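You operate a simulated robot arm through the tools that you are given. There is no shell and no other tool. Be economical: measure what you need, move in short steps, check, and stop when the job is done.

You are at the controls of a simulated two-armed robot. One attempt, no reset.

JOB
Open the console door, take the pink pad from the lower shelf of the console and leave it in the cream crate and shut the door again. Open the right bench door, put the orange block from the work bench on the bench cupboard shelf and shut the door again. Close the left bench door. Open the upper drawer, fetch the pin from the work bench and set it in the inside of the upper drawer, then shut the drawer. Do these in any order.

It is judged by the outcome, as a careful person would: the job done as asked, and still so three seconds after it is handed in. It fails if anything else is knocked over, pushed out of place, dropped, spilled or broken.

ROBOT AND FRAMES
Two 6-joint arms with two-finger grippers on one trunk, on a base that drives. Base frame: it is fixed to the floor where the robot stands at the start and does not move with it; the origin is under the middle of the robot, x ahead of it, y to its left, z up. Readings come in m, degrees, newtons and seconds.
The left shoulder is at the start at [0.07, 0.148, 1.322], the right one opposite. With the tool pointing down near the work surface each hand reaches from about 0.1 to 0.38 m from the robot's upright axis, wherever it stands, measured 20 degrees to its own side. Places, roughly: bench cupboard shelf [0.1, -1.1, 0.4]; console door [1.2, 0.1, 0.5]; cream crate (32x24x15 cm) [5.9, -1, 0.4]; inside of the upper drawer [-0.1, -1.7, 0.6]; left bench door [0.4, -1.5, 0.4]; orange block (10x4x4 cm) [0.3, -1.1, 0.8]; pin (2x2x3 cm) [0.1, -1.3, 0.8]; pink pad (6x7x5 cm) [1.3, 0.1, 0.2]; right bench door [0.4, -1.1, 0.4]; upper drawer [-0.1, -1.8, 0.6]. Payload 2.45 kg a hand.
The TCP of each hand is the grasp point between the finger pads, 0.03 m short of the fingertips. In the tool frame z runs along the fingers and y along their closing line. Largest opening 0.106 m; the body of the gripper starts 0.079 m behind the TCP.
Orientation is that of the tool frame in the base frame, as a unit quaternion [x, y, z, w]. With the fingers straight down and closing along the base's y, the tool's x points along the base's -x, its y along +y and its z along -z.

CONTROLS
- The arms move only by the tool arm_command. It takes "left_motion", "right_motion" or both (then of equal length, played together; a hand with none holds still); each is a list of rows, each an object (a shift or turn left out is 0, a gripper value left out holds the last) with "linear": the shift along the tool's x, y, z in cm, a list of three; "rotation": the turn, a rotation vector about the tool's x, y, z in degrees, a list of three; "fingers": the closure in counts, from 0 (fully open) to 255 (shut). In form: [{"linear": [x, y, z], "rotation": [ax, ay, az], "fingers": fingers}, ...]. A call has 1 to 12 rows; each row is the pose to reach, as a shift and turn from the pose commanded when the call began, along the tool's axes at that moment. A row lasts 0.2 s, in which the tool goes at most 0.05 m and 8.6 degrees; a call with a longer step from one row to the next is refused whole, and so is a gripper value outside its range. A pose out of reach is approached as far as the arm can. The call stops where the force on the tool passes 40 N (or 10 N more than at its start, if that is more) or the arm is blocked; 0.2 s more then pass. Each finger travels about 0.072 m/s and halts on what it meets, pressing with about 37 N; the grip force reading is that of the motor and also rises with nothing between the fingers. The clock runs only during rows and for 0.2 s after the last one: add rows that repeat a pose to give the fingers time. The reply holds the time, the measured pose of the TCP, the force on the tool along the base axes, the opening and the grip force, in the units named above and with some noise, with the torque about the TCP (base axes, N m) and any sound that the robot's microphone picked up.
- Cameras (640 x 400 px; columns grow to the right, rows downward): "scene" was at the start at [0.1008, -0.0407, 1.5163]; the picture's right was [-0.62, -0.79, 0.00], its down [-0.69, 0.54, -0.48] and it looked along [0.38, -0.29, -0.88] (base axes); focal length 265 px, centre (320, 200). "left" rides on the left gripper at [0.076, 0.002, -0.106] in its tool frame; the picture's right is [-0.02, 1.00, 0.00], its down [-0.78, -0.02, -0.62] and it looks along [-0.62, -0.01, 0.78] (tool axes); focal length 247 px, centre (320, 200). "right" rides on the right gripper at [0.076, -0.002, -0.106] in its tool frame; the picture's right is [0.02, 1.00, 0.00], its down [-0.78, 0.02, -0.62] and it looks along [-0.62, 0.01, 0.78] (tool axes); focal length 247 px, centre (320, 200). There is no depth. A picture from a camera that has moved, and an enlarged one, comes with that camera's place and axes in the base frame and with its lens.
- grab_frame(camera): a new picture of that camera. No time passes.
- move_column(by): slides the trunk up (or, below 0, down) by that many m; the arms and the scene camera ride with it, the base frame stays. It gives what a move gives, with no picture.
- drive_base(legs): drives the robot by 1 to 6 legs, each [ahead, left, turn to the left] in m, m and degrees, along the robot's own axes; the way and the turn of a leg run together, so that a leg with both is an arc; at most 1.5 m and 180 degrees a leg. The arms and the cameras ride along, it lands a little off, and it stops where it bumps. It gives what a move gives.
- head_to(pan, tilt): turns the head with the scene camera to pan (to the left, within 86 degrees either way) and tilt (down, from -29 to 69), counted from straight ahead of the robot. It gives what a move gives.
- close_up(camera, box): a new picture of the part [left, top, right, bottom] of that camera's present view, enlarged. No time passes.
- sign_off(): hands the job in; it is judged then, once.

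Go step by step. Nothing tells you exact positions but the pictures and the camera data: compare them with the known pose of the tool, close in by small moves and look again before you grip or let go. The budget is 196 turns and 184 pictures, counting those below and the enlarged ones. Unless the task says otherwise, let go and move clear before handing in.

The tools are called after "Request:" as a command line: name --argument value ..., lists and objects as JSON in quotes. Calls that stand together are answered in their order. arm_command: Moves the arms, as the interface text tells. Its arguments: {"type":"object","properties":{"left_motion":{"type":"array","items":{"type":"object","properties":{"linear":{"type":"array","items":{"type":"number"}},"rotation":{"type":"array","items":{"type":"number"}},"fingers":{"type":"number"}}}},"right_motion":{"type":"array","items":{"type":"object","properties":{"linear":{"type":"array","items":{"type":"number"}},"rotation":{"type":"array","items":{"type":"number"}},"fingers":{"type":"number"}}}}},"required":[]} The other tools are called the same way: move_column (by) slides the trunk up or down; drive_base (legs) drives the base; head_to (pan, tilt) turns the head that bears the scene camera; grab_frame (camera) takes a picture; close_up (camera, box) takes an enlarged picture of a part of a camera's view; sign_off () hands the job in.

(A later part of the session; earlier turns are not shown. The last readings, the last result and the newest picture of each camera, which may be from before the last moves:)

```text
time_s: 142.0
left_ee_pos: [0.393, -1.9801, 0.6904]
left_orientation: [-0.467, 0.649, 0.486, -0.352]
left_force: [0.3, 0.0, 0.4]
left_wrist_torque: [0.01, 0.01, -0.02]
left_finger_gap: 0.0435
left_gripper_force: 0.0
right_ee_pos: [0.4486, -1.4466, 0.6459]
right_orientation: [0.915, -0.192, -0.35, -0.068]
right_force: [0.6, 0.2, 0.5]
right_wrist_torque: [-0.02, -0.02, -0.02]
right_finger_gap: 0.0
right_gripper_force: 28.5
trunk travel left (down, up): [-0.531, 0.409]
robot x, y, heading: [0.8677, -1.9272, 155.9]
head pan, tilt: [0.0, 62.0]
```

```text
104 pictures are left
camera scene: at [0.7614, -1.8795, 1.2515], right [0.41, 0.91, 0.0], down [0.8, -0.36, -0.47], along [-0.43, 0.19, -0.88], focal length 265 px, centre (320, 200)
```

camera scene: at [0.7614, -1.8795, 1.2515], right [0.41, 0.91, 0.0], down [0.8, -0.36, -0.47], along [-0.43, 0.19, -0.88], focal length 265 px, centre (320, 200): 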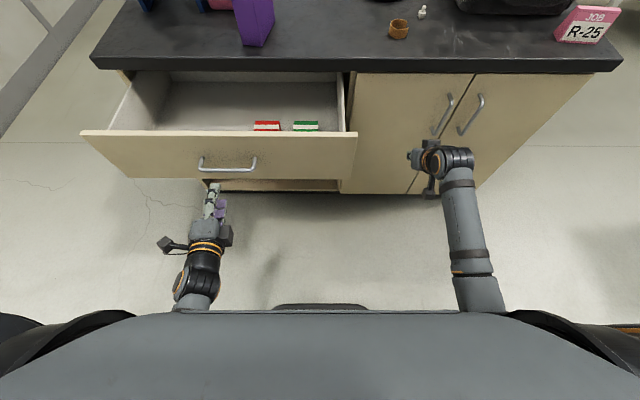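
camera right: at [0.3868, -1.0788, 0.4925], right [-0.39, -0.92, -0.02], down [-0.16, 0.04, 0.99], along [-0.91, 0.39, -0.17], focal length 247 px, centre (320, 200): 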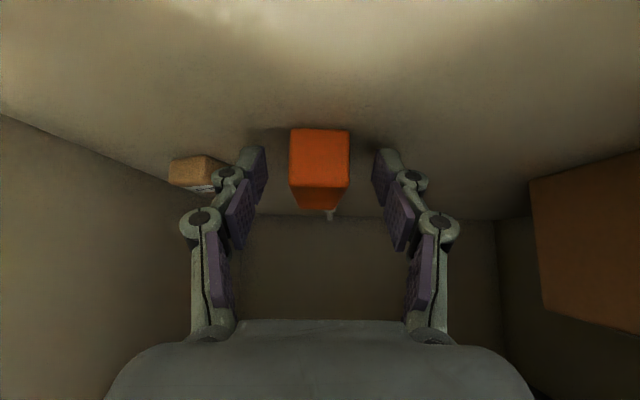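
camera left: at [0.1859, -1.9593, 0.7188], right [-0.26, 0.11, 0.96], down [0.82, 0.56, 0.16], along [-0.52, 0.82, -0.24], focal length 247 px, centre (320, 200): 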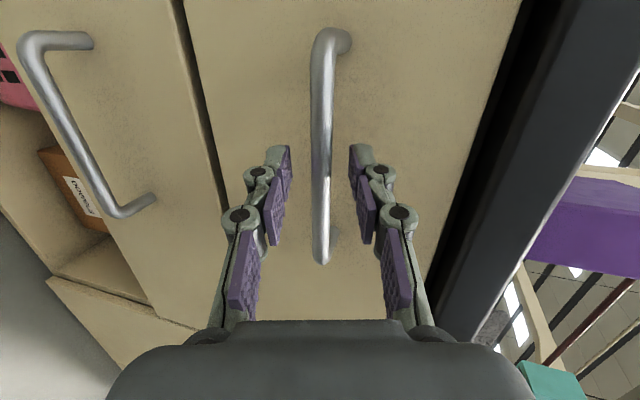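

Clear of the handle. I raise the trunk and turn the left hand to point down.

Request:
move_column --by 0.36

Request:
arm_command --left_motion '[{"rotation": [8.2, 0, 0]}, {"rotation": [16.4, 0, 0]}, {"rotation": [24.6, 0, 0]}, {"rotation": [32.8, 0, 0]}, {"rotation": [41, 0, 0]}, {"rotation": [49.2, 0, 0]}, {"rotation": [57.4, 0, 0]}, {"rotation": [65.6, 0, 0]}, {"rotation": [73.8, 0, 0]}]'

```text
time_s: 145.5
left_ee_pos: [0.391, -1.9813, 1.0508]
left_orientation: [-0.467, 0.649, 0.485, -0.353]
left_force: [-0.3, 0.5, 0.1]
left_wrist_torque: [0.02, -0.04, 0.02]
left_finger_gap: 0.0437
left_gripper_force: 0.0
right_ee_pos: [0.4496, -1.4464, 1.0055]
right_orientation: [0.915, -0.192, -0.349, -0.068]
right_force: [0.0, 0.6, -0.5]
right_wrist_torque: [0.01, 0.0, -0.02]
right_finger_gap: 0.0001
right_gripper_force: 28.6
trunk travel left (down, up): [-0.891, 0.049]
robot x, y, heading: [0.8637, -1.9274, 155.8]
head pan, tilt: [0.0, 62.0]
```

```text
time_s: 147.5
left_ee_pos: [0.3855, -1.9922, 1.0222]
left_orientation: [-0.586, 0.81, -0.001, 0.0]
left_force: [-0.8, 0.6, -0.6]
left_wrist_torque: [0.0, -0.03, -0.04]
left_finger_gap: 0.0435
left_gripper_force: 0.0
left hand out of reach, approached as far as the arm can: row 9
right_ee_pos: [0.4471, -1.446, 1.0061]
right_orientation: [0.915, -0.192, -0.348, -0.069]
right_force: [-0.1, 0.9, -0.6]
right_wrist_torque: [0.04, -0.05, 0.03]
right_finger_gap: 0.0001
right_gripper_force: 28.7
trunk travel left (down, up): [-0.891, 0.049]
robot x, y, heading: [0.8702, -1.9259, 155.8]
head pan, tilt: [0.0, 62.0]
```

Left hand points down. I drive right so it lines up with the pin, then look.

Request:
drive_base --legs '[[0, -0.53, 0]]'

Request:
drive_base --legs '[[0.27, 0, 0]]'

Request:
grab_frame --camera "scene"

Request:
grab_frame --camera "left"

```text
time_s: 150.6
left_ee_pos: [0.6028, -1.5106, 1.0223]
left_orientation: [-0.584, 0.811, -0.001, -0.001]
left_force: [0.7, -0.7, 0.5]
left_wrist_torque: [0.02, 0.01, -0.01]
left_finger_gap: 0.0438
left_gripper_force: 0.1
right_ee_pos: [0.6675, -0.9656, 1.0058]
right_orientation: [0.915, -0.192, -0.349, -0.068]
right_force: [0.0, 0.1, -0.4]
right_wrist_torque: [0.01, -0.01, 0.01]
right_finger_gap: 0.0003
right_gripper_force: 29.0
trunk travel left (down, up): [-0.891, 0.049]
robot x, y, heading: [1.0801, -1.4464, 155.3]
head pan, tilt: [0.0, 62.0]
```

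```text
time_s: 152.5
left_ee_pos: [0.3594, -1.4007, 1.0223]
left_orientation: [-0.585, 0.811, 0.0, -0.002]
left_force: [0.3, -0.4, -0.2]
left_wrist_torque: [0.02, 0.01, 0.05]
left_finger_gap: 0.0437
left_gripper_force: 0.0
right_ee_pos: [0.4206, -0.8549, 1.0071]
right_orientation: [0.915, -0.192, -0.349, -0.068]
right_force: [-0.2, -0.6, -0.1]
right_wrist_torque: [0.0, 0.0, 0.0]
right_finger_gap: 0.0
right_gripper_force: 28.8
trunk travel left (down, up): [-0.891, 0.049]
robot x, y, heading: [0.8328, -1.3313, 155.7]
head pan, tilt: [0.0, 62.0]
```

```text
103 pictures are left
camera scene: at [0.7338, -1.2881, 1.6117], right [0.41, 0.91, 0.0], down [0.8, -0.36, -0.47], along [-0.43, 0.19, -0.88], focal length 265 px, centre (320, 200)
```

scene: 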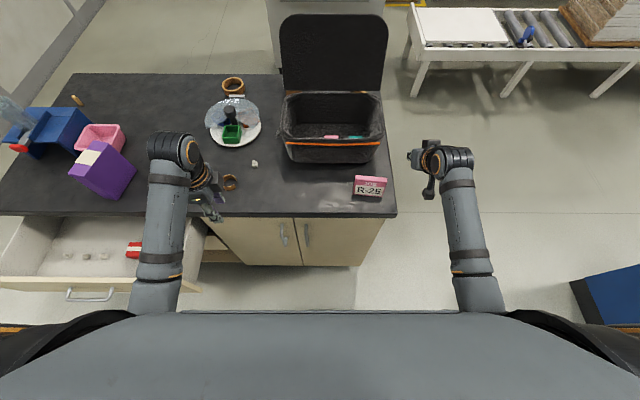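

```text
102 pictures are left
camera left: at [0.3342, -1.4723, 1.1294], right [-0.94, 0.34, 0.0], down [0.27, 0.74, 0.62], along [0.21, 0.58, -0.79], focal length 247 px, centre (320, 200)
```

left: 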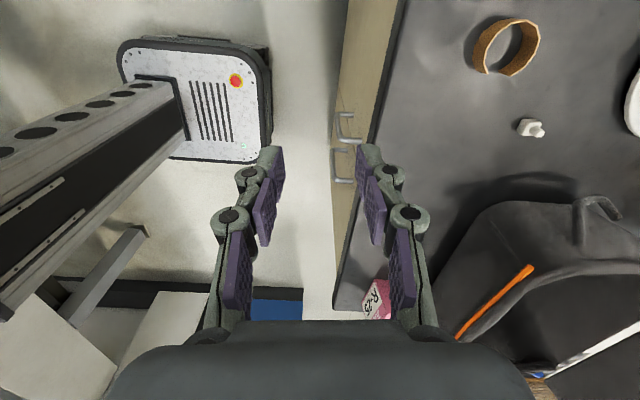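

The pin is at about (0.12,-1.27). I drive 10 cm nearer (keeping the right hand outside the bench end), then extend the left hand.

Request:
drive_base --legs '[[0.1, -0.03, 0]]'

Request:
grab_frame --camera "left"

```text
time_s: 153.7
left_ee_pos: [0.2817, -1.3323, 1.0229]
left_orientation: [-0.584, 0.811, 0.002, -0.001]
left_force: [0.2, 0.2, -0.5]
left_wrist_torque: [0.0, 0.01, 0.0]
left_finger_gap: 0.0435
left_gripper_force: 0.0
right_ee_pos: [0.3434, -0.7861, 1.0073]
right_orientation: [0.915, -0.191, -0.349, -0.068]
right_force: [0.6, 0.7, 0.1]
right_wrist_torque: [-0.04, 0.0, 0.0]
right_finger_gap: 0.0001
right_gripper_force: 28.3
trunk travel left (down, up): [-0.891, 0.049]
robot x, y, heading: [0.7546, -1.2635, 155.4]
head pan, tilt: [0.0, 62.0]
```

```text
101 pictures are left
camera left: at [0.2564, -1.4043, 1.1294], right [-0.94, 0.34, 0.0], down [0.27, 0.74, 0.62], along [0.21, 0.58, -0.78], focal length 247 px, centre (320, 200)
```

left: 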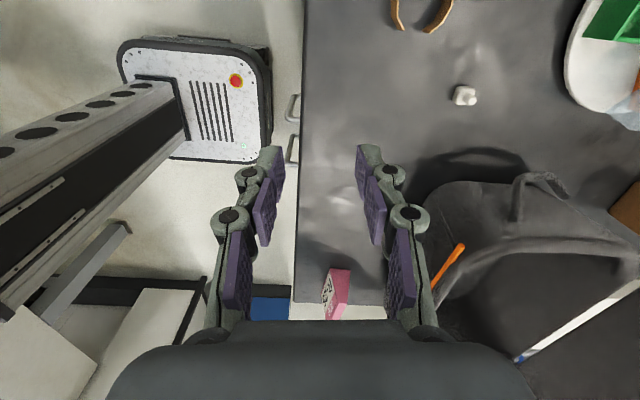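

I extend the left hand 17 cm to be above the pin.

Request:
arm_command --left_motion '[{"linear": [-0.3, 4.3, 0], "fingers": 100}, {"linear": [-0.6, 8.6, 0]}, {"linear": [-0.9, 12.9, 0]}, {"linear": [-1.15, 17.2, 0]}]'

Request:
grab_frame --camera "left"

```text
time_s: 154.7
left_ee_pos: [0.119, -1.2654, 1.0222]
left_orientation: [-0.585, 0.811, -0.001, -0.001]
left_force: [0.1, 0.5, -0.5]
left_wrist_torque: [0.0, -0.04, 0.0]
left_finger_gap: 0.0642
left_gripper_force: 0.0
right_ee_pos: [0.3402, -0.7839, 1.0047]
right_orientation: [0.916, -0.191, -0.348, -0.067]
right_force: [0.0, 0.7, -0.4]
right_wrist_torque: [0.02, -0.01, -0.03]
right_finger_gap: 0.0
right_gripper_force: 28.6
trunk travel left (down, up): [-0.891, 0.049]
robot x, y, heading: [0.7617, -1.2622, 155.8]
head pan, tilt: [0.0, 62.0]
```

```text
100 pictures are left
camera left: at [0.0937, -1.3371, 1.1281], right [-0.94, 0.34, 0.0], down [0.26, 0.74, 0.62], along [0.21, 0.58, -0.79], focal length 247 px, centre (320, 200)
```

left: 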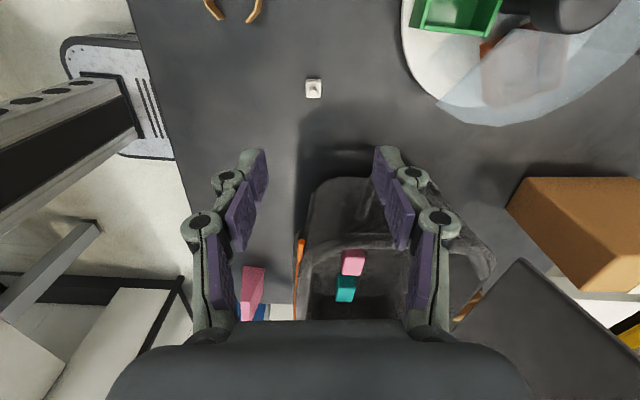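

Nearly centred over the pin. I adjust 1 cm and lower 10 cm.

Request:
arm_command --left_motion '[{"linear": [0.2, -0.9, 0]}]'

Request:
move_column --by -0.1

Request:
grab_frame --camera "left"

Request:
grab_frame --camera "scene"

```text
time_s: 155.1
left_ee_pos: [0.1286, -1.2705, 1.0215]
left_orientation: [-0.585, 0.811, 0.0, -0.003]
left_force: [0.1, -0.4, -0.1]
left_wrist_torque: [-0.01, 0.01, 0.0]
left_finger_gap: 0.0645
left_gripper_force: 0.0
right_ee_pos: [0.3423, -0.7849, 1.0058]
right_orientation: [0.915, -0.191, -0.349, -0.068]
right_force: [0.2, 0.2, 0.5]
right_wrist_torque: [-0.02, 0.05, -0.04]
right_finger_gap: 0.0
right_gripper_force: 28.4
trunk travel left (down, up): [-0.891, 0.049]
robot x, y, heading: [0.7577, -1.2676, 155.5]
head pan, tilt: [0.0, 62.0]
```

```text
time_s: 156.4
left_ee_pos: [0.1281, -1.2704, 0.9226]
left_orientation: [-0.585, 0.811, 0.0, -0.001]
left_force: [-0.9, -0.2, -0.6]
left_wrist_torque: [0.02, 0.0, 0.02]
left_finger_gap: 0.0643
left_gripper_force: 0.1
right_ee_pos: [0.3416, -0.7856, 0.9075]
right_orientation: [0.915, -0.191, -0.349, -0.068]
right_force: [0.6, -0.5, -0.3]
right_wrist_torque: [0.03, -0.03, 0.02]
right_finger_gap: 0.0
right_gripper_force: 28.6
trunk travel left (down, up): [-0.791, 0.149]
robot x, y, heading: [0.7562, -1.2652, 155.7]
head pan, tilt: [0.0, 62.0]
```

```text
99 pictures are left
camera left: at [0.1032, -1.3426, 1.0287], right [-0.94, 0.34, 0.0], down [0.26, 0.74, 0.62], along [0.21, 0.58, -0.79], focal length 247 px, centre (320, 200)
```

left: 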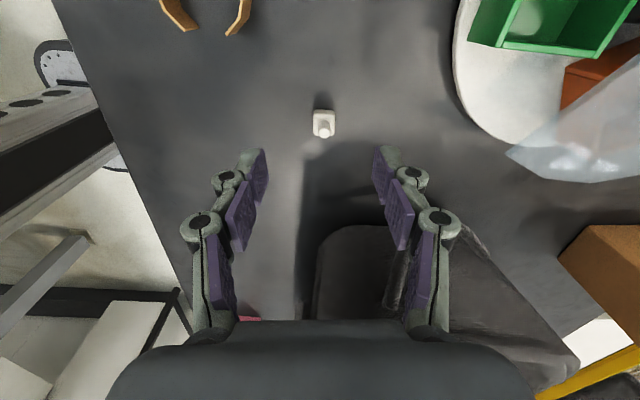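

```text
98 pictures are left
camera scene: at [0.6537, -1.2187, 1.5115], right [0.41, 0.91, 0.0], down [0.8, -0.36, -0.47], along [-0.43, 0.19, -0.88], focal length 265 px, centre (320, 200)
```

scene: 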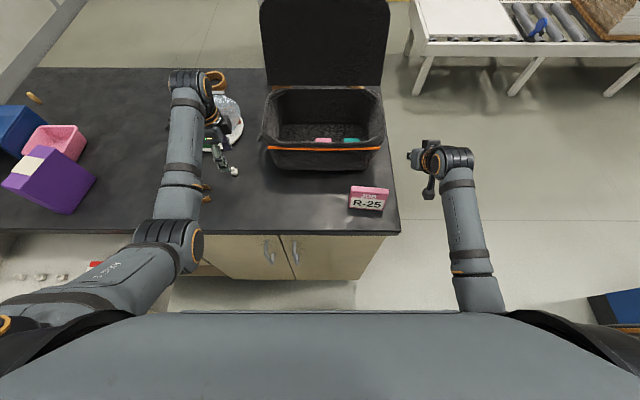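

Centered. I lower 7 cm more and check before closing.

Request:
arm_command --left_motion '[{"linear": [-0.4, 0, 0], "fingers": 130}]'

Request:
move_column --by -0.071

Request:
grab_frame --camera "left"

```text
time_s: 156.8
left_ee_pos: [0.1291, -1.2655, 0.9215]
left_orientation: [-0.585, 0.811, -0.001, -0.002]
left_force: [-0.3, -0.3, -0.1]
left_wrist_torque: [0.0, -0.01, -0.01]
left_finger_gap: 0.0518
left_gripper_force: 0.0
right_ee_pos: [0.3428, -0.7851, 0.9052]
right_orientation: [0.915, -0.19, -0.349, -0.067]
right_force: [-0.2, -0.8, 0.0]
right_wrist_torque: [0.0, 0.01, -0.03]
right_finger_gap: 0.0002
right_gripper_force: 29.3
trunk travel left (down, up): [-0.791, 0.149]
robot x, y, heading: [0.7598, -1.2659, 155.5]
head pan, tilt: [0.0, 62.0]
```

```text
time_s: 157.9
left_ee_pos: [0.1283, -1.2666, 0.8519]
left_orientation: [-0.585, 0.811, 0.0, -0.002]
left_force: [0.0, 0.3, -1.1]
left_wrist_torque: [-0.05, 0.02, 0.01]
left_finger_gap: 0.052
left_gripper_force: 0.0
right_ee_pos: [0.3436, -0.7841, 0.8351]
right_orientation: [0.915, -0.191, -0.349, -0.068]
right_force: [-0.3, -0.2, 0.1]
right_wrist_torque: [0.02, -0.01, 0.05]
right_finger_gap: 0.0
right_gripper_force: 28.3
trunk travel left (down, up): [-0.72, 0.22]
robot x, y, heading: [0.7617, -1.2641, 155.6]
head pan, tilt: [0.0, 62.0]
```

```text
97 pictures are left
camera left: at [0.1043, -1.3386, 0.9578], right [-0.94, 0.34, 0.0], down [0.26, 0.74, 0.62], along [0.21, 0.58, -0.79], focal length 247 px, centre (320, 200)
```

left: 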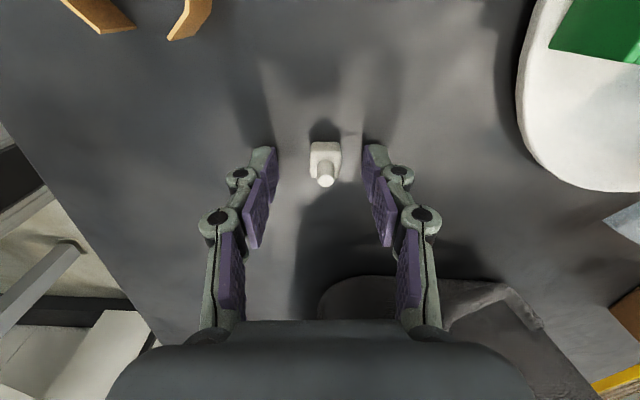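

The pin is right between the fingertips. I close on it.

Request:
arm_command --left_motion '[{"fingers": 200}, {"fingers": 255}, {"fingers": 255}, {"fingers": 255}]'

Request:
move_column --by 0.03

Request:
grab_frame --camera "left"

```text
time_s: 158.9
left_ee_pos: [0.1291, -1.2669, 0.8514]
left_orientation: [-0.585, 0.811, -0.001, -0.002]
left_force: [-0.6, -0.4, -0.5]
left_wrist_torque: [-0.02, -0.02, 0.02]
left_finger_gap: 0.0156
left_gripper_force: 37.2
right_ee_pos: [0.3427, -0.7845, 0.8343]
right_orientation: [0.915, -0.191, -0.349, -0.068]
right_force: [0.7, 1.0, -0.2]
right_wrist_torque: [0.01, -0.01, -0.03]
right_finger_gap: 0.0001
right_gripper_force: 29.0
trunk travel left (down, up): [-0.72, 0.22]
robot x, y, heading: [0.7591, -1.2621, 155.6]
head pan, tilt: [0.0, 62.0]
```

```text
time_s: 159.6
left_ee_pos: [0.1297, -1.2666, 0.8803]
left_orientation: [-0.585, 0.811, -0.001, -0.002]
left_force: [-0.4, -0.4, -0.7]
left_wrist_torque: [0.0, 0.0, -0.01]
left_finger_gap: 0.0159
left_gripper_force: 37.0
right_ee_pos: [0.3427, -0.7852, 0.8645]
right_orientation: [0.915, -0.192, -0.348, -0.068]
right_force: [-0.1, 0.0, 0.2]
right_wrist_torque: [-0.03, 0.0, 0.03]
right_finger_gap: 0.0002
right_gripper_force: 28.5
trunk travel left (down, up): [-0.75, 0.19]
robot x, y, heading: [0.7596, -1.2661, 155.8]
head pan, tilt: [0.0, 62.0]
```

```text
96 pictures are left
camera left: at [0.104, -1.3385, 0.9875], right [-0.94, 0.34, 0.0], down [0.26, 0.74, 0.62], along [0.21, 0.58, -0.79], focal length 247 px, centre (320, 200)
```

left: 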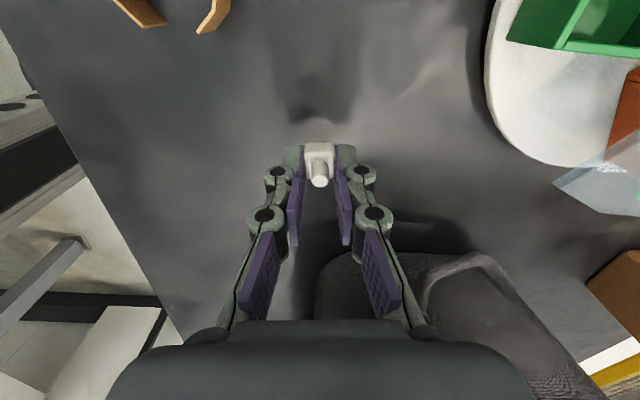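

Pin lifted. I raise, back away from the bench, then go to the drawer.

Request:
move_column --by 0.15

Request:
drive_base --legs '[[-0.36, 0, 0]]'

Request:
drive_base --legs '[[0, 0.58, 0]]'

Request:
grab_frame --camera "scene"

Request:
grab_frame --camera "left"

```text
time_s: 161.4
left_ee_pos: [0.13, -1.2658, 1.0321]
left_orientation: [-0.585, 0.811, -0.001, -0.002]
left_force: [0.1, 0.9, 0.4]
left_wrist_torque: [-0.04, 0.0, 0.0]
left_finger_gap: 0.0157
left_gripper_force: 37.3
right_ee_pos: [0.342, -0.7855, 1.0148]
right_orientation: [0.914, -0.192, -0.35, -0.069]
right_force: [-0.2, 0.1, -0.1]
right_wrist_torque: [-0.02, 0.0, 0.0]
right_finger_gap: 0.0
right_gripper_force: 29.0
trunk travel left (down, up): [-0.9, 0.04]
robot x, y, heading: [0.7581, -1.2674, 155.7]
head pan, tilt: [0.0, 62.0]
```

```text
time_s: 163.7
left_ee_pos: [0.4544, -1.4138, 1.0314]
left_orientation: [-0.585, 0.811, 0.0, -0.001]
left_force: [0.1, 0.2, -0.4]
left_wrist_torque: [0.01, -0.01, -0.03]
left_finger_gap: 0.0157
left_gripper_force: 37.2
right_ee_pos: [0.6673, -0.9323, 1.0132]
right_orientation: [0.915, -0.193, -0.347, -0.068]
right_force: [-0.2, -0.2, 0.2]
right_wrist_torque: [0.0, 0.0, 0.04]
right_finger_gap: 0.0003
right_gripper_force: 28.9
trunk travel left (down, up): [-0.9, 0.04]
robot x, y, heading: [1.0835, -1.4116, 155.2]
head pan, tilt: [0.0, 62.0]
```

```text
time_s: 167.0
left_ee_pos: [0.2147, -1.9434, 1.0317]
left_orientation: [-0.584, 0.812, 0.0, -0.002]
left_force: [0.3, 0.8, -0.2]
left_wrist_torque: [0.01, 0.03, -0.01]
left_finger_gap: 0.016
left_gripper_force: 36.7
right_ee_pos: [0.4288, -1.4624, 1.0144]
right_orientation: [0.915, -0.194, -0.348, -0.069]
right_force: [-0.5, 0.3, -0.9]
right_wrist_torque: [0.02, -0.02, 0.03]
right_finger_gap: 0.0
right_gripper_force: 28.5
trunk travel left (down, up): [-0.9, 0.04]
robot x, y, heading: [0.8441, -1.9469, 155.4]
head pan, tilt: [0.0, 62.0]
```

```text
95 pictures are left
camera scene: at [0.7393, -1.8972, 1.6205], right [0.42, 0.91, 0.0], down [0.8, -0.37, -0.47], along [-0.43, 0.19, -0.88], focal length 265 px, centre (320, 200)
```

scene: 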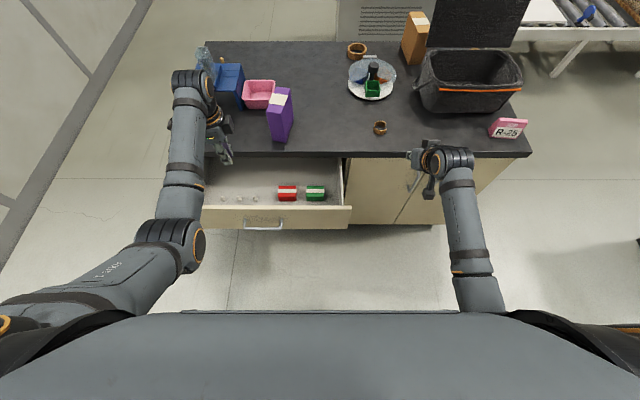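

```text
94 pictures are left
camera left: at [0.1893, -2.0153, 1.138], right [-0.94, 0.34, 0.0], down [0.27, 0.74, 0.62], along [0.21, 0.58, -0.79], focal length 247 px, centre (320, 200)
```

left: 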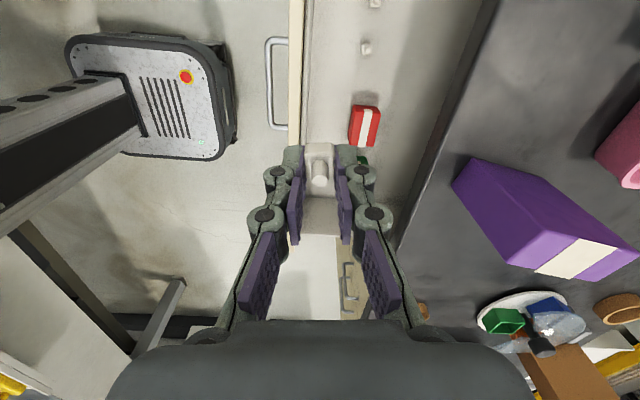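

Free spot in the drawer lies between the red box and the first small knob. I move the pin above it.

Request:
arm_command --left_motion '[{"linear": [-2.4, 3.5, 0]}, {"linear": [-4.9, 7.0, 0]}]'

Request:
move_column --by -0.2

Request:
grab_frame --camera "left"

Request:
grab_frame --camera "scene"

```text
time_s: 167.6
left_ee_pos: [0.1613, -1.8739, 1.0309]
left_orientation: [-0.584, 0.812, -0.002, -0.002]
left_force: [1.2, 0.4, -0.9]
left_wrist_torque: [-0.03, 0.0, 0.03]
left_finger_gap: 0.0159
left_gripper_force: 37.0
right_ee_pos: [0.4278, -1.4612, 1.0127]
right_orientation: [0.915, -0.193, -0.348, -0.067]
right_force: [-0.1, 0.1, 0.5]
right_wrist_torque: [0.02, 0.0, -0.02]
right_finger_gap: 0.0001
right_gripper_force: 28.6
trunk travel left (down, up): [-0.9, 0.04]
robot x, y, heading: [0.8434, -1.9447, 155.3]
head pan, tilt: [0.0, 62.0]
```

```text
time_s: 169.8
left_ee_pos: [0.1625, -1.8763, 0.832]
left_orientation: [-0.584, 0.812, -0.001, -0.002]
left_force: [0.1, -0.5, 0.4]
left_wrist_torque: [-0.01, 0.02, 0.0]
left_finger_gap: 0.0158
left_gripper_force: 36.8
right_ee_pos: [0.4287, -1.4627, 0.8154]
right_orientation: [0.915, -0.193, -0.348, -0.068]
right_force: [-0.6, -0.4, 0.7]
right_wrist_torque: [0.0, -0.02, 0.0]
right_finger_gap: 0.0001
right_gripper_force: 28.3
trunk travel left (down, up): [-0.7, 0.24]
robot x, y, heading: [0.8447, -1.9488, 155.4]
head pan, tilt: [0.0, 62.0]
```

```text
93 pictures are left
camera left: at [0.1377, -1.9478, 0.9384], right [-0.94, 0.34, 0.0], down [0.27, 0.74, 0.62], along [0.21, 0.58, -0.79], focal length 247 px, centre (320, 200)
```

left: 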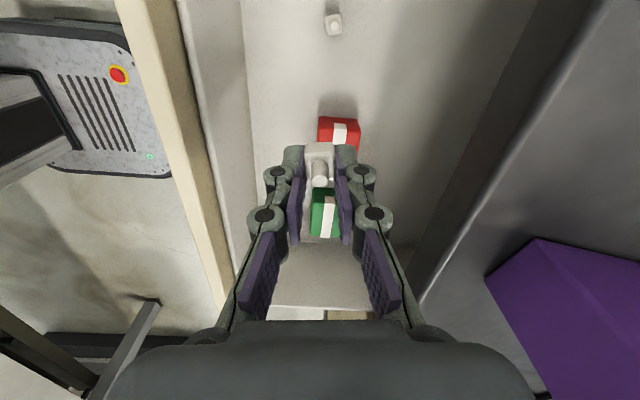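

```text
92 pictures are left
camera scene: at [0.7389, -1.8984, 1.4205], right [0.42, 0.91, 0.0], down [0.8, -0.37, -0.47], along [-0.43, 0.2, -0.88], focal length 265 px, centre (320, 200)
```

scene: 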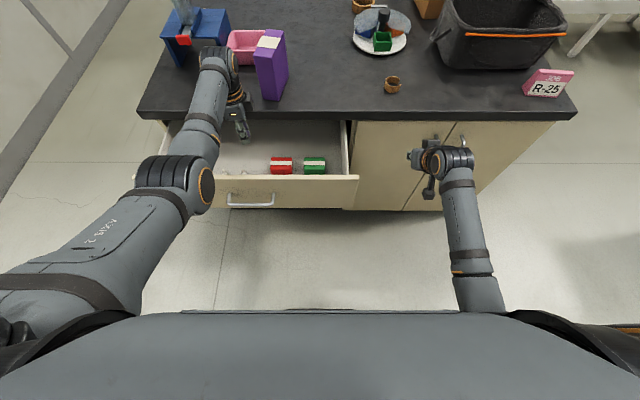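

I shift 1 cm left to be mid-gap, then lower further.

Request:
arm_command --left_motion '[{"linear": [1.0, 0, 0]}]'

Request:
move_column --by -0.13

Request:
grab_frame --camera "left"

Request:
close_up --camera "scene" --box '[140, 20, 380, 220]'

```text
time_s: 170.2
left_ee_pos: [0.1595, -1.8854, 0.8325]
left_orientation: [-0.584, 0.812, 0.001, -0.001]
left_force: [0.0, -1.0, 0.0]
left_wrist_torque: [0.04, 0.0, 0.0]
left_finger_gap: 0.0157
left_gripper_force: 37.1
right_ee_pos: [0.4273, -1.4641, 0.8158]
right_orientation: [0.915, -0.194, -0.348, -0.069]
right_force: [0.3, -0.5, -0.3]
right_wrist_torque: [-0.01, -0.04, 0.03]
right_finger_gap: 0.0001
right_gripper_force: 28.4
trunk travel left (down, up): [-0.7, 0.24]
robot x, y, heading: [0.8434, -1.9473, 155.3]
head pan, tilt: [0.0, 62.0]
```

```text
time_s: 171.8
left_ee_pos: [0.1598, -1.8854, 0.7023]
left_orientation: [-0.584, 0.812, -0.001, -0.002]
left_force: [0.4, -0.1, -0.5]
left_wrist_torque: [0.01, 0.01, 0.0]
left_finger_gap: 0.0158
left_gripper_force: 36.5
right_ee_pos: [0.4287, -1.4629, 0.6853]
right_orientation: [0.915, -0.193, -0.349, -0.068]
right_force: [0.2, 0.5, 0.6]
right_wrist_torque: [-0.01, 0.01, 0.02]
right_finger_gap: 0.0
right_gripper_force: 28.4
trunk travel left (down, up): [-0.57, 0.37]
robot x, y, heading: [0.8438, -1.9467, 155.4]
head pan, tilt: [0.0, 62.0]
```

```text
91 pictures are left
camera left: at [0.1345, -1.9573, 0.8087], right [-0.94, 0.34, 0.0], down [0.27, 0.74, 0.62], along [0.21, 0.58, -0.79], focal length 247 px, centre (320, 200)
```

left: 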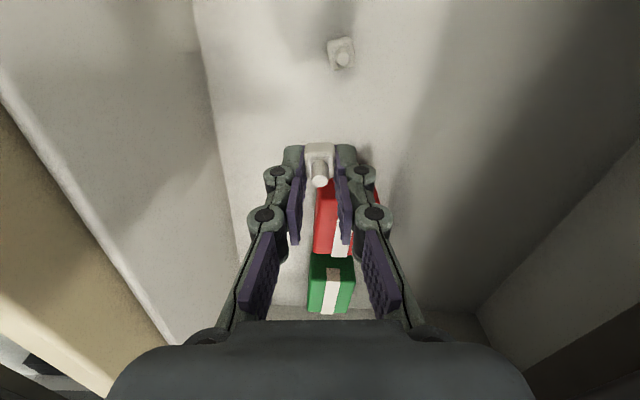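

```text
2.00 times, centred on (260, 120) of scene
camera zoom: at [0.739, -1.8985, 1.2905], right [0.42, 0.91, 0.0], down [0.8, -0.37, -0.47], along [-0.43, 0.2, -0.88], focal length 530 px, centre (440, 360)
```

zoom: 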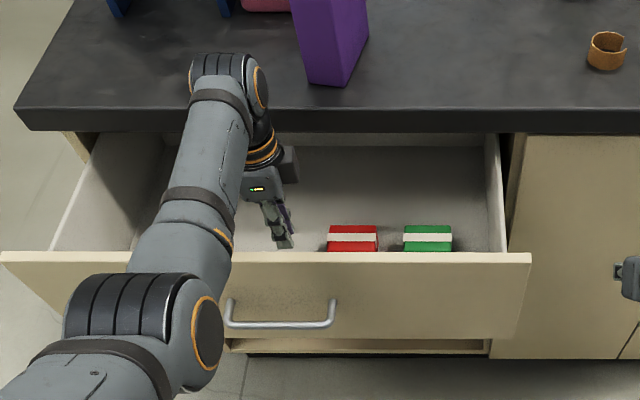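

Position between the neighbours is good. I lower gradually, watching the force.

Request:
move_column --by -0.04

Request:
grab_frame --camera "left"

```text
time_s: 172.6
left_ee_pos: [0.16, -1.8855, 0.662]
left_orientation: [-0.584, 0.812, -0.001, -0.003]
left_force: [0.5, 0.4, 0.2]
left_wrist_torque: [0.0, -0.01, 0.03]
left_finger_gap: 0.0159
left_gripper_force: 37.6
right_ee_pos: [0.4281, -1.464, 0.6459]
right_orientation: [0.915, -0.192, -0.349, -0.069]
right_force: [0.0, -1.1, -0.9]
right_wrist_torque: [0.02, 0.02, 0.01]
right_finger_gap: 0.0
right_gripper_force: 28.1
trunk travel left (down, up): [-0.53, 0.41]
robot x, y, heading: [0.8433, -1.9452, 155.4]
head pan, tilt: [0.0, 62.0]
```

```text
89 pictures are left
camera left: at [0.1346, -1.9573, 0.7687], right [-0.94, 0.34, 0.0], down [0.27, 0.74, 0.62], along [0.21, 0.58, -0.79], focal length 247 px, centre (320, 200)
```

left: 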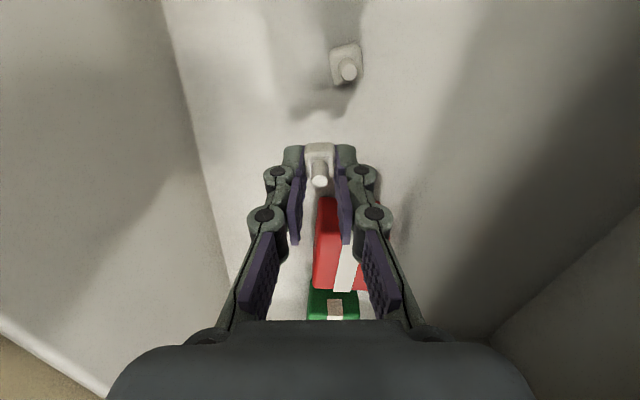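

Request:
move_column --by -0.015

Request:
move_column --by -0.01

Request:
grab_frame --camera "left"

```text
time_s: 173.2
left_ee_pos: [0.1593, -1.8861, 0.6463]
left_orientation: [-0.584, 0.812, 0.0, -0.002]
left_force: [-0.7, -0.1, 0.3]
left_wrist_torque: [-0.01, -0.01, -0.01]
left_finger_gap: 0.0158
left_gripper_force: 36.9
right_ee_pos: [0.4289, -1.4628, 0.6303]
right_orientation: [0.915, -0.193, -0.349, -0.069]
right_force: [0.5, 0.3, -0.1]
right_wrist_torque: [0.03, -0.02, -0.01]
right_finger_gap: 0.0
right_gripper_force: 28.4
trunk travel left (down, up): [-0.515, 0.425]
robot x, y, heading: [0.8443, -1.941, 155.3]
head pan, tilt: [0.0, 62.0]
```

```text
time_s: 173.8
left_ee_pos: [0.1592, -1.8848, 0.6379]
left_orientation: [-0.583, 0.812, 0.0, -0.002]
left_force: [-0.3, 0.0, 0.5]
left_wrist_torque: [0.02, 0.03, 0.02]
left_finger_gap: 0.016
left_gripper_force: 36.7
right_ee_pos: [0.4287, -1.4635, 0.6195]
right_orientation: [0.915, -0.193, -0.348, -0.068]
right_force: [0.1, 0.1, -0.3]
right_wrist_torque: [0.0, -0.02, 0.03]
right_finger_gap: 0.0001
right_gripper_force: 28.4
trunk travel left (down, up): [-0.505, 0.435]
robot x, y, heading: [0.8426, -1.9479, 155.3]
head pan, tilt: [0.0, 62.0]
```

```text
88 pictures are left
camera left: at [0.1345, -1.9573, 0.7436], right [-0.94, 0.34, 0.0], down [0.27, 0.74, 0.62], along [0.21, 0.58, -0.79], focal length 247 px, centre (320, 200)
```

left: 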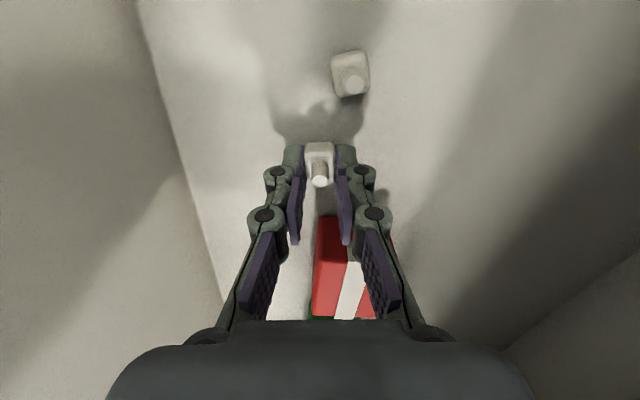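

Request:
move_column --by -0.01

Request:
move_column --by -0.008

Request:
grab_frame --camera "left"

```text
time_s: 174.4
left_ee_pos: [0.1598, -1.8855, 0.6292]
left_orientation: [-0.583, 0.812, 0.001, -0.003]
left_force: [-1.2, 0.2, 8.3]
left_wrist_torque: [-0.05, -0.01, 0.02]
left_finger_gap: 0.016
left_gripper_force: 36.8
right_ee_pos: [0.4288, -1.4636, 0.6095]
right_orientation: [0.914, -0.193, -0.349, -0.069]
right_force: [0.0, 0.6, 0.1]
right_wrist_torque: [-0.02, -0.02, 0.01]
right_finger_gap: 0.0
right_gripper_force: 29.1
trunk travel left (down, up): [-0.495, 0.445]
robot x, y, heading: [0.8412, -1.9404, 155.5]
head pan, tilt: [0.0, 62.0]
```

```text
time_s: 175.1
left_ee_pos: [0.155, -1.8819, 0.6275]
left_orientation: [-0.584, 0.812, 0.007, -0.007]
left_force: [-1.9, 1.2, 18.1]
left_wrist_torque: [0.01, -0.03, 0.03]
left_finger_gap: 0.0158
left_gripper_force: 37.1
right_ee_pos: [0.429, -1.4634, 0.603]
right_orientation: [0.914, -0.193, -0.35, -0.068]
right_force: [0.0, 1.0, -0.3]
right_wrist_torque: [0.01, -0.01, -0.03]
right_finger_gap: 0.0
right_gripper_force: 28.6
trunk travel left (down, up): [-0.487, 0.453]
robot x, y, heading: [0.8439, -1.9435, 155.2]
head pan, tilt: [0.0, 62.0]
stopped: the force on the tool passed its limit at 41 N (the readings are from after the stop); the commanded pose is now the measured one
```

```text
87 pictures are left
camera left: at [0.1317, -1.9556, 0.7341], right [-0.94, 0.34, 0.02], down [0.28, 0.73, 0.62], along [0.2, 0.59, -0.78], focal length 247 px, centre (320, 200)
```

left: 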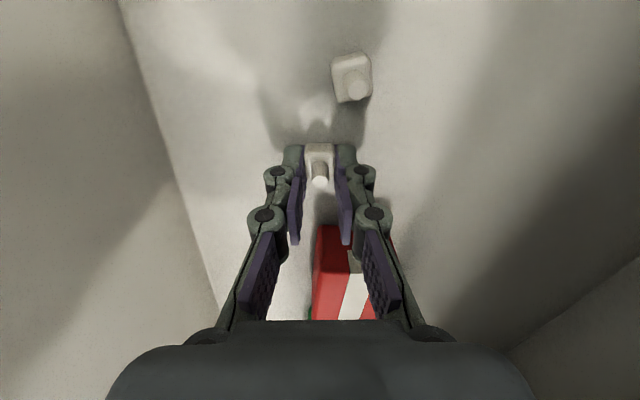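

The pin stands on the drawer floor. I relieve the pressure slightly, open a little, and rise.

Request:
move_column --by 0.006

Request:
arm_command --left_motion '[{"fingers": 200}, {"fingers": 175}, {"fingers": 160}, {"fingers": 160}]'

Request:
grab_frame --camera "left"

```text
time_s: 175.6
left_ee_pos: [0.1578, -1.8857, 0.6294]
left_orientation: [-0.584, 0.812, 0.003, -0.004]
left_force: [-0.4, -0.2, -0.7]
left_wrist_torque: [0.0, 0.0, 0.02]
left_finger_gap: 0.0156
left_gripper_force: 36.3
right_ee_pos: [0.4273, -1.4639, 0.6078]
right_orientation: [0.915, -0.193, -0.348, -0.068]
right_force: [0.5, -0.8, 0.6]
right_wrist_torque: [-0.01, 0.03, -0.02]
right_finger_gap: 0.0
right_gripper_force: 28.0
trunk travel left (down, up): [-0.493, 0.447]
robot x, y, heading: [0.8435, -1.9451, 155.3]
head pan, tilt: [0.0, 62.0]
```

```text
time_s: 176.6
left_ee_pos: [0.1558, -1.8852, 0.6294]
left_orientation: [-0.584, 0.812, 0.003, -0.005]
left_force: [0.0, -0.3, -1.1]
left_wrist_torque: [-0.01, 0.01, -0.01]
left_finger_gap: 0.0396
left_gripper_force: 0.0
right_ee_pos: [0.4288, -1.4636, 0.6084]
right_orientation: [0.914, -0.194, -0.349, -0.069]
right_force: [-0.2, 0.0, 0.4]
right_wrist_torque: [0.02, -0.01, 0.0]
right_finger_gap: 0.0
right_gripper_force: 28.4
trunk travel left (down, up): [-0.493, 0.447]
robot x, y, heading: [0.8449, -1.9443, 155.1]
head pan, tilt: [0.0, 62.0]
```

```text
86 pictures are left
camera left: at [0.1325, -1.9569, 0.7362], right [-0.94, 0.34, 0.01], down [0.27, 0.74, 0.62], along [0.2, 0.59, -0.79], focal length 247 px, centre (320, 200)
```

left: 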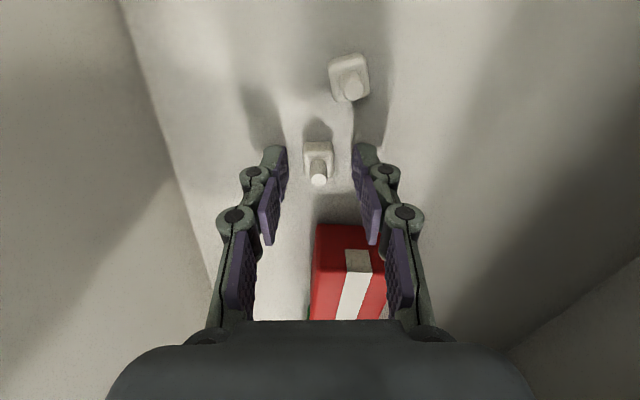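

Pin stands free in the drawer. I rise straight up.

Request:
move_column --by 0.38

Request:
grab_frame --camera "scene"

```text
time_s: 180.3
left_ee_pos: [0.1562, -1.8855, 1.0094]
left_orientation: [-0.583, 0.812, 0.003, -0.004]
left_force: [0.1, 0.4, -0.7]
left_wrist_torque: [0.0, -0.03, -0.01]
left_finger_gap: 0.0396
left_gripper_force: 0.2
right_ee_pos: [0.4291, -1.4632, 0.9885]
right_orientation: [0.915, -0.193, -0.349, -0.068]
right_force: [-0.1, -0.2, 1.2]
right_wrist_torque: [0.01, 0.03, -0.01]
right_finger_gap: 0.0
right_gripper_force: 29.2
trunk travel left (down, up): [-0.873, 0.067]
robot x, y, heading: [0.844, -1.943, 155.6]
head pan, tilt: [0.0, 62.0]
```

```text
85 pictures are left
camera scene: at [0.7387, -1.8983, 1.5939], right [0.42, 0.91, 0.0], down [0.8, -0.37, -0.47], along [-0.43, 0.2, -0.88], focal length 265 px, centre (320, 200)
```

scene: 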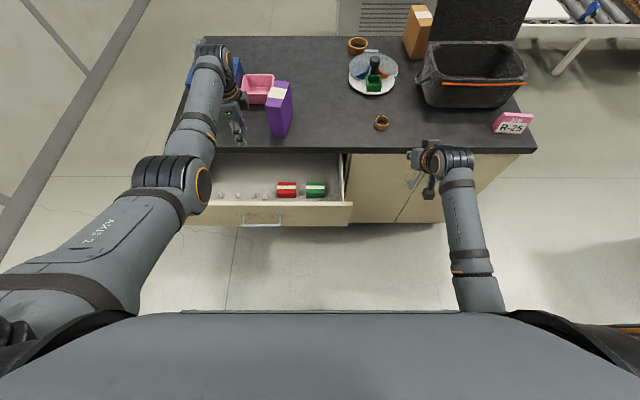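

I draw the left hand back over the drawer front and pitch it forward again.

Request:
arm_command --left_motion '[{"linear": [0, -4.4, 0], "fingers": 255}, {"linear": [0, -8.8, 0]}, {"linear": [0, -13.2, 0]}, {"linear": [0, -17.6, 0]}, {"linear": [0, -22, 0]}, {"linear": [0, -25, 0]}]'

Request:
arm_command --left_motion '[{"rotation": [-7.5, 0, 0]}, {"rotation": [-15, 0, 0]}, {"rotation": [-22.5, 0, 0]}, {"rotation": [-30, 0, 0]}, {"rotation": [-37.5, 0, 0]}, {"rotation": [-45, 0, 0]}, {"rotation": [-52.5, 0, 0]}, {"rotation": [-60, 0, 0]}]'

Request:
grab_frame --camera "scene"

```text
time_s: 181.7
left_ee_pos: [0.395, -1.9617, 1.0022]
left_orientation: [-0.583, 0.812, 0.006, -0.006]
left_force: [-0.1, 0.1, 0.9]
left_wrist_torque: [0.0, 0.04, -0.02]
left_finger_gap: 0.0001
left_gripper_force: 28.9
left hand out of reach, approached as far as the arm can: row 5, 6
right_ee_pos: [0.4298, -1.4637, 0.9892]
right_orientation: [0.914, -0.193, -0.349, -0.069]
right_force: [-0.4, -0.4, -0.2]
right_wrist_torque: [0.0, -0.04, 0.01]
right_finger_gap: 0.0
right_gripper_force: 29.0
trunk travel left (down, up): [-0.873, 0.067]
robot x, y, heading: [0.8478, -1.9468, 155.4]
head pan, tilt: [0.0, 62.0]
```

```text
time_s: 183.5
left_ee_pos: [0.3897, -1.968, 1.0027]
left_orientation: [-0.468, 0.721, 0.406, -0.31]
left_force: [-0.3, 0.5, 0.3]
left_wrist_torque: [0.02, 0.03, 0.0]
left_finger_gap: 0.0
left_gripper_force: 28.2
right_ee_pos: [0.4291, -1.464, 0.9899]
right_orientation: [0.914, -0.193, -0.349, -0.069]
right_force: [-0.2, 0.6, 0.0]
right_wrist_torque: [0.01, -0.04, 0.02]
right_finger_gap: 0.0001
right_gripper_force: 28.2
trunk travel left (down, up): [-0.873, 0.067]
robot x, y, heading: [0.8443, -1.9453, 155.4]
head pan, tilt: [0.0, 62.0]
```

```text
84 pictures are left
camera scene: at [0.74, -1.8987, 1.5941], right [0.42, 0.91, 0.0], down [0.8, -0.37, -0.47], along [-0.43, 0.2, -0.88], focal length 265 px, centre (320, 200)
```

scene: 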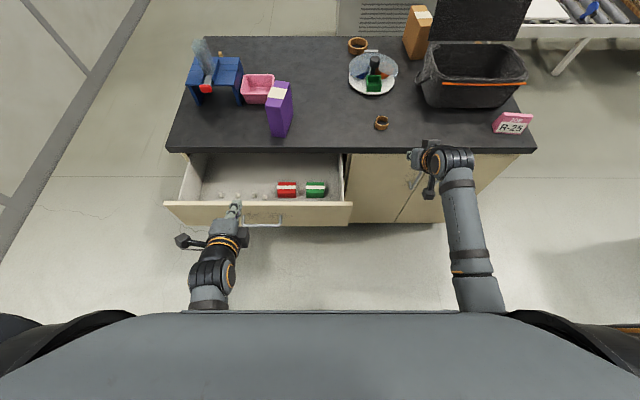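

The pin is in the drawer. I shift right 10 cm to avoid the handle and lower to push on the drawer front.

Request:
drive_base --legs '[[0, -0.1, 0]]'

Request:
move_column --by -0.33

Request:
grab_frame --camera "scene"

```text
time_s: 184.6
left_ee_pos: [0.4333, -1.879, 0.9996]
left_orientation: [-0.47, 0.723, 0.403, -0.306]
left_force: [-0.2, -0.4, -0.3]
left_wrist_torque: [0.01, -0.01, -0.03]
left_finger_gap: 0.0
left_gripper_force: 28.2
right_ee_pos: [0.4699, -1.3753, 0.9894]
right_orientation: [0.915, -0.193, -0.349, -0.069]
right_force: [-0.8, -0.2, 0.3]
right_wrist_torque: [0.02, -0.01, -0.04]
right_finger_gap: 0.0001
right_gripper_force: 28.3
trunk travel left (down, up): [-0.873, 0.067]
robot x, y, heading: [0.8879, -1.8526, 155.3]
head pan, tilt: [0.0, 62.0]
```

```text
time_s: 187.9
left_ee_pos: [0.4348, -1.878, 0.6691]
left_orientation: [-0.47, 0.724, 0.402, -0.307]
left_force: [0.6, 1.1, -0.5]
left_wrist_torque: [-0.01, -0.02, 0.02]
left_finger_gap: 0.0002
left_gripper_force: 28.8
right_ee_pos: [0.4708, -1.3737, 0.6588]
right_orientation: [0.914, -0.193, -0.35, -0.069]
right_force: [-0.1, 0.2, -0.8]
right_wrist_torque: [0.0, 0.0, 0.03]
right_finger_gap: 0.0002
right_gripper_force: 29.0
trunk travel left (down, up): [-0.543, 0.397]
robot x, y, heading: [0.8857, -1.8558, 155.6]
head pan, tilt: [0.0, 62.0]
```

```text
83 pictures are left
camera scene: at [0.7806, -1.8076, 1.264], right [0.42, 0.91, 0.0], down [0.8, -0.37, -0.47], along [-0.43, 0.2, -0.88], focal length 265 px, centre (320, 200)
```

scene: 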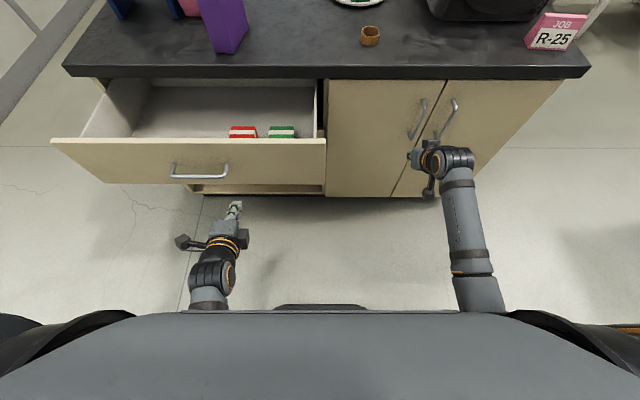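

Hand is just right of the handle. I approach, then push the drawer in slowly so its contents stay put.

Request:
arm_command --left_motion '[{"linear": [-0.15, 1.68, 3.06]}, {"linear": [-0.3, 3.1, 5.7]}, {"linear": [-0.4, 4.1, 7.4]}, {"linear": [-0.45, 4.8, 8.75]}, {"linear": [-0.5, 5.5, 10]}, {"linear": [-0.55, 6.2, 11.3]}, {"linear": [-0.6, 6.9, 12.6]}, {"linear": [-0.65, 7.6, 13.9]}, {"linear": [-0.7, 8.3, 15.2]}, {"linear": [-0.75, 9.0, 16.5]}]'

Request:
grab_frame --camera "scene"

```text
time_s: 190.1
left_ee_pos: [0.2616, -1.8021, 0.6674]
left_orientation: [-0.469, 0.723, 0.404, -0.306]
left_force: [0.7, 0.1, -0.1]
left_wrist_torque: [-0.02, 0.0, -0.03]
left_finger_gap: 0.0
left_gripper_force: 28.3
right_ee_pos: [0.4697, -1.3728, 0.6587]
right_orientation: [0.915, -0.193, -0.349, -0.069]
right_force: [-0.7, -0.6, -0.7]
right_wrist_torque: [0.01, 0.01, 0.01]
right_finger_gap: 0.0001
right_gripper_force: 28.3
trunk travel left (down, up): [-0.543, 0.397]
robot x, y, heading: [0.8866, -1.8555, 155.4]
head pan, tilt: [0.0, 62.0]
```

```text
82 pictures are left
camera scene: at [0.7799, -1.8074, 1.2639], right [0.42, 0.91, 0.0], down [0.8, -0.37, -0.47], along [-0.43, 0.2, -0.88], focal length 265 px, centre (320, 200)
```

scene: 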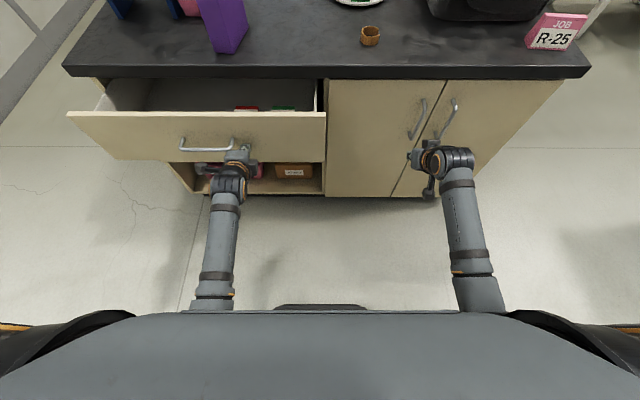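

Closing smoothly; I continue at the same slow pace.

Request:
arm_command --left_motion '[{"linear": [-0.06, 0.7, 1.3]}, {"linear": [-0.12, 1.4, 2.6]}, {"linear": [-0.18, 2.1, 3.9]}, {"linear": [-0.24, 2.8, 5.2]}, {"linear": [-0.3, 3.5, 6.5]}, {"linear": [-0.36, 4.2, 7.8]}, {"linear": [-0.42, 4.9, 9.1]}, {"linear": [-0.48, 5.6, 10.4]}, {"linear": [-0.54, 6.3, 11.5]}, {"linear": [-0.58, 6.8, 12.4]}, {"linear": [-0.62, 7.3, 13.3]}]'

Request:
grab_frame --camera "scene"

```text
time_s: 192.5
left_ee_pos: [0.1331, -1.7448, 0.6649]
left_orientation: [-0.471, 0.723, 0.401, -0.307]
left_force: [30.0, -13.8, 16.5]
left_wrist_torque: [0.26, 0.18, -0.35]
left_finger_gap: 0.0002
left_gripper_force: 29.0
right_ee_pos: [0.4746, -1.3744, 0.6631]
right_orientation: [0.914, -0.192, -0.352, -0.069]
right_force: [-0.7, 0.9, -0.5]
right_wrist_torque: [0.01, 0.0, -0.02]
right_finger_gap: 0.0001
right_gripper_force: 27.9
trunk travel left (down, up): [-0.543, 0.397]
robot x, y, heading: [0.888, -1.853, 155.4]
head pan, tilt: [0.0, 62.0]
stopped in row 11 (left hand): the force on the tool passed its limit at 52 N (the readings are from after the stop); the commanded pose is now the measured one
```

```text
81 pictures are left
camera scene: at [0.7892, -1.8103, 1.2651], right [0.41, 0.91, 0.0], down [0.8, -0.36, -0.48], along [-0.43, 0.2, -0.88], focal length 265 px, centre (320, 200)
```

scene: 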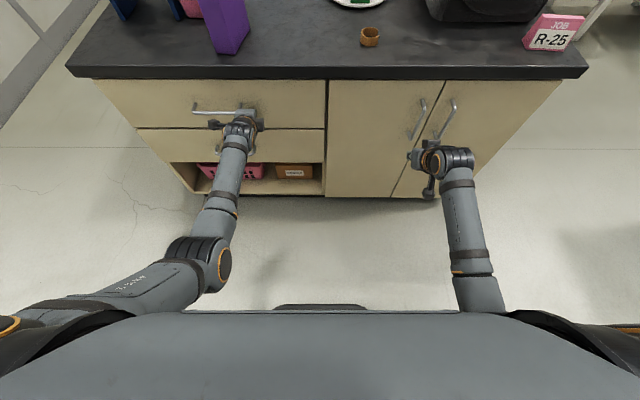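

The drawer is shut. I retract the left hand and check the bench front.

Request:
arm_command --left_motion '[{"linear": [0.2, -2.1, -3.8]}, {"linear": [0.35, -4.2, -7.7]}, {"linear": [0.5, -6.3, -11.5]}, {"linear": [0.7, -8.4, -15.3]}, {"linear": [0.9, -10.4, -19]}]'

Request:
grab_frame --camera "scene"

```text
time_s: 193.7
left_ee_pos: [0.3257, -1.8294, 0.6674]
left_orientation: [-0.473, 0.725, 0.399, -0.303]
left_force: [0.6, -0.7, 0.7]
left_wrist_torque: [-0.01, 0.01, 0.02]
left_finger_gap: 0.0001
left_gripper_force: 28.7
right_ee_pos: [0.4706, -1.3731, 0.6584]
right_orientation: [0.914, -0.192, -0.35, -0.068]
right_force: [-0.8, 0.1, 0.7]
right_wrist_torque: [-0.01, -0.01, -0.01]
right_finger_gap: 0.0
right_gripper_force: 28.5
trunk travel left (down, up): [-0.543, 0.397]
robot x, y, heading: [0.8848, -1.8542, 155.8]
head pan, tilt: [0.0, 62.0]
```

```text
80 pictures are left
camera scene: at [0.7822, -1.8082, 1.2641], right [0.41, 0.91, 0.0], down [0.8, -0.37, -0.47], along [-0.43, 0.2, -0.88], focal length 265 px, centre (320, 200)
```

scene: 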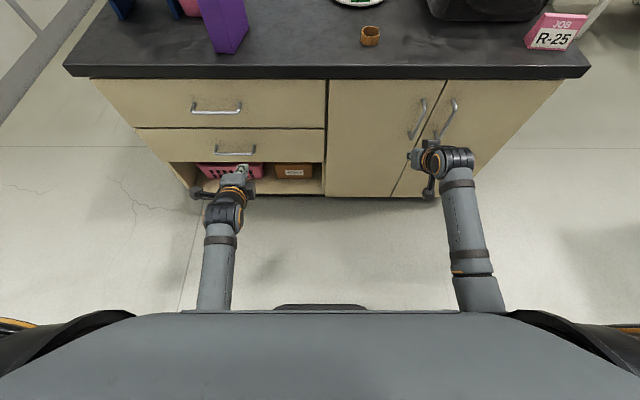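

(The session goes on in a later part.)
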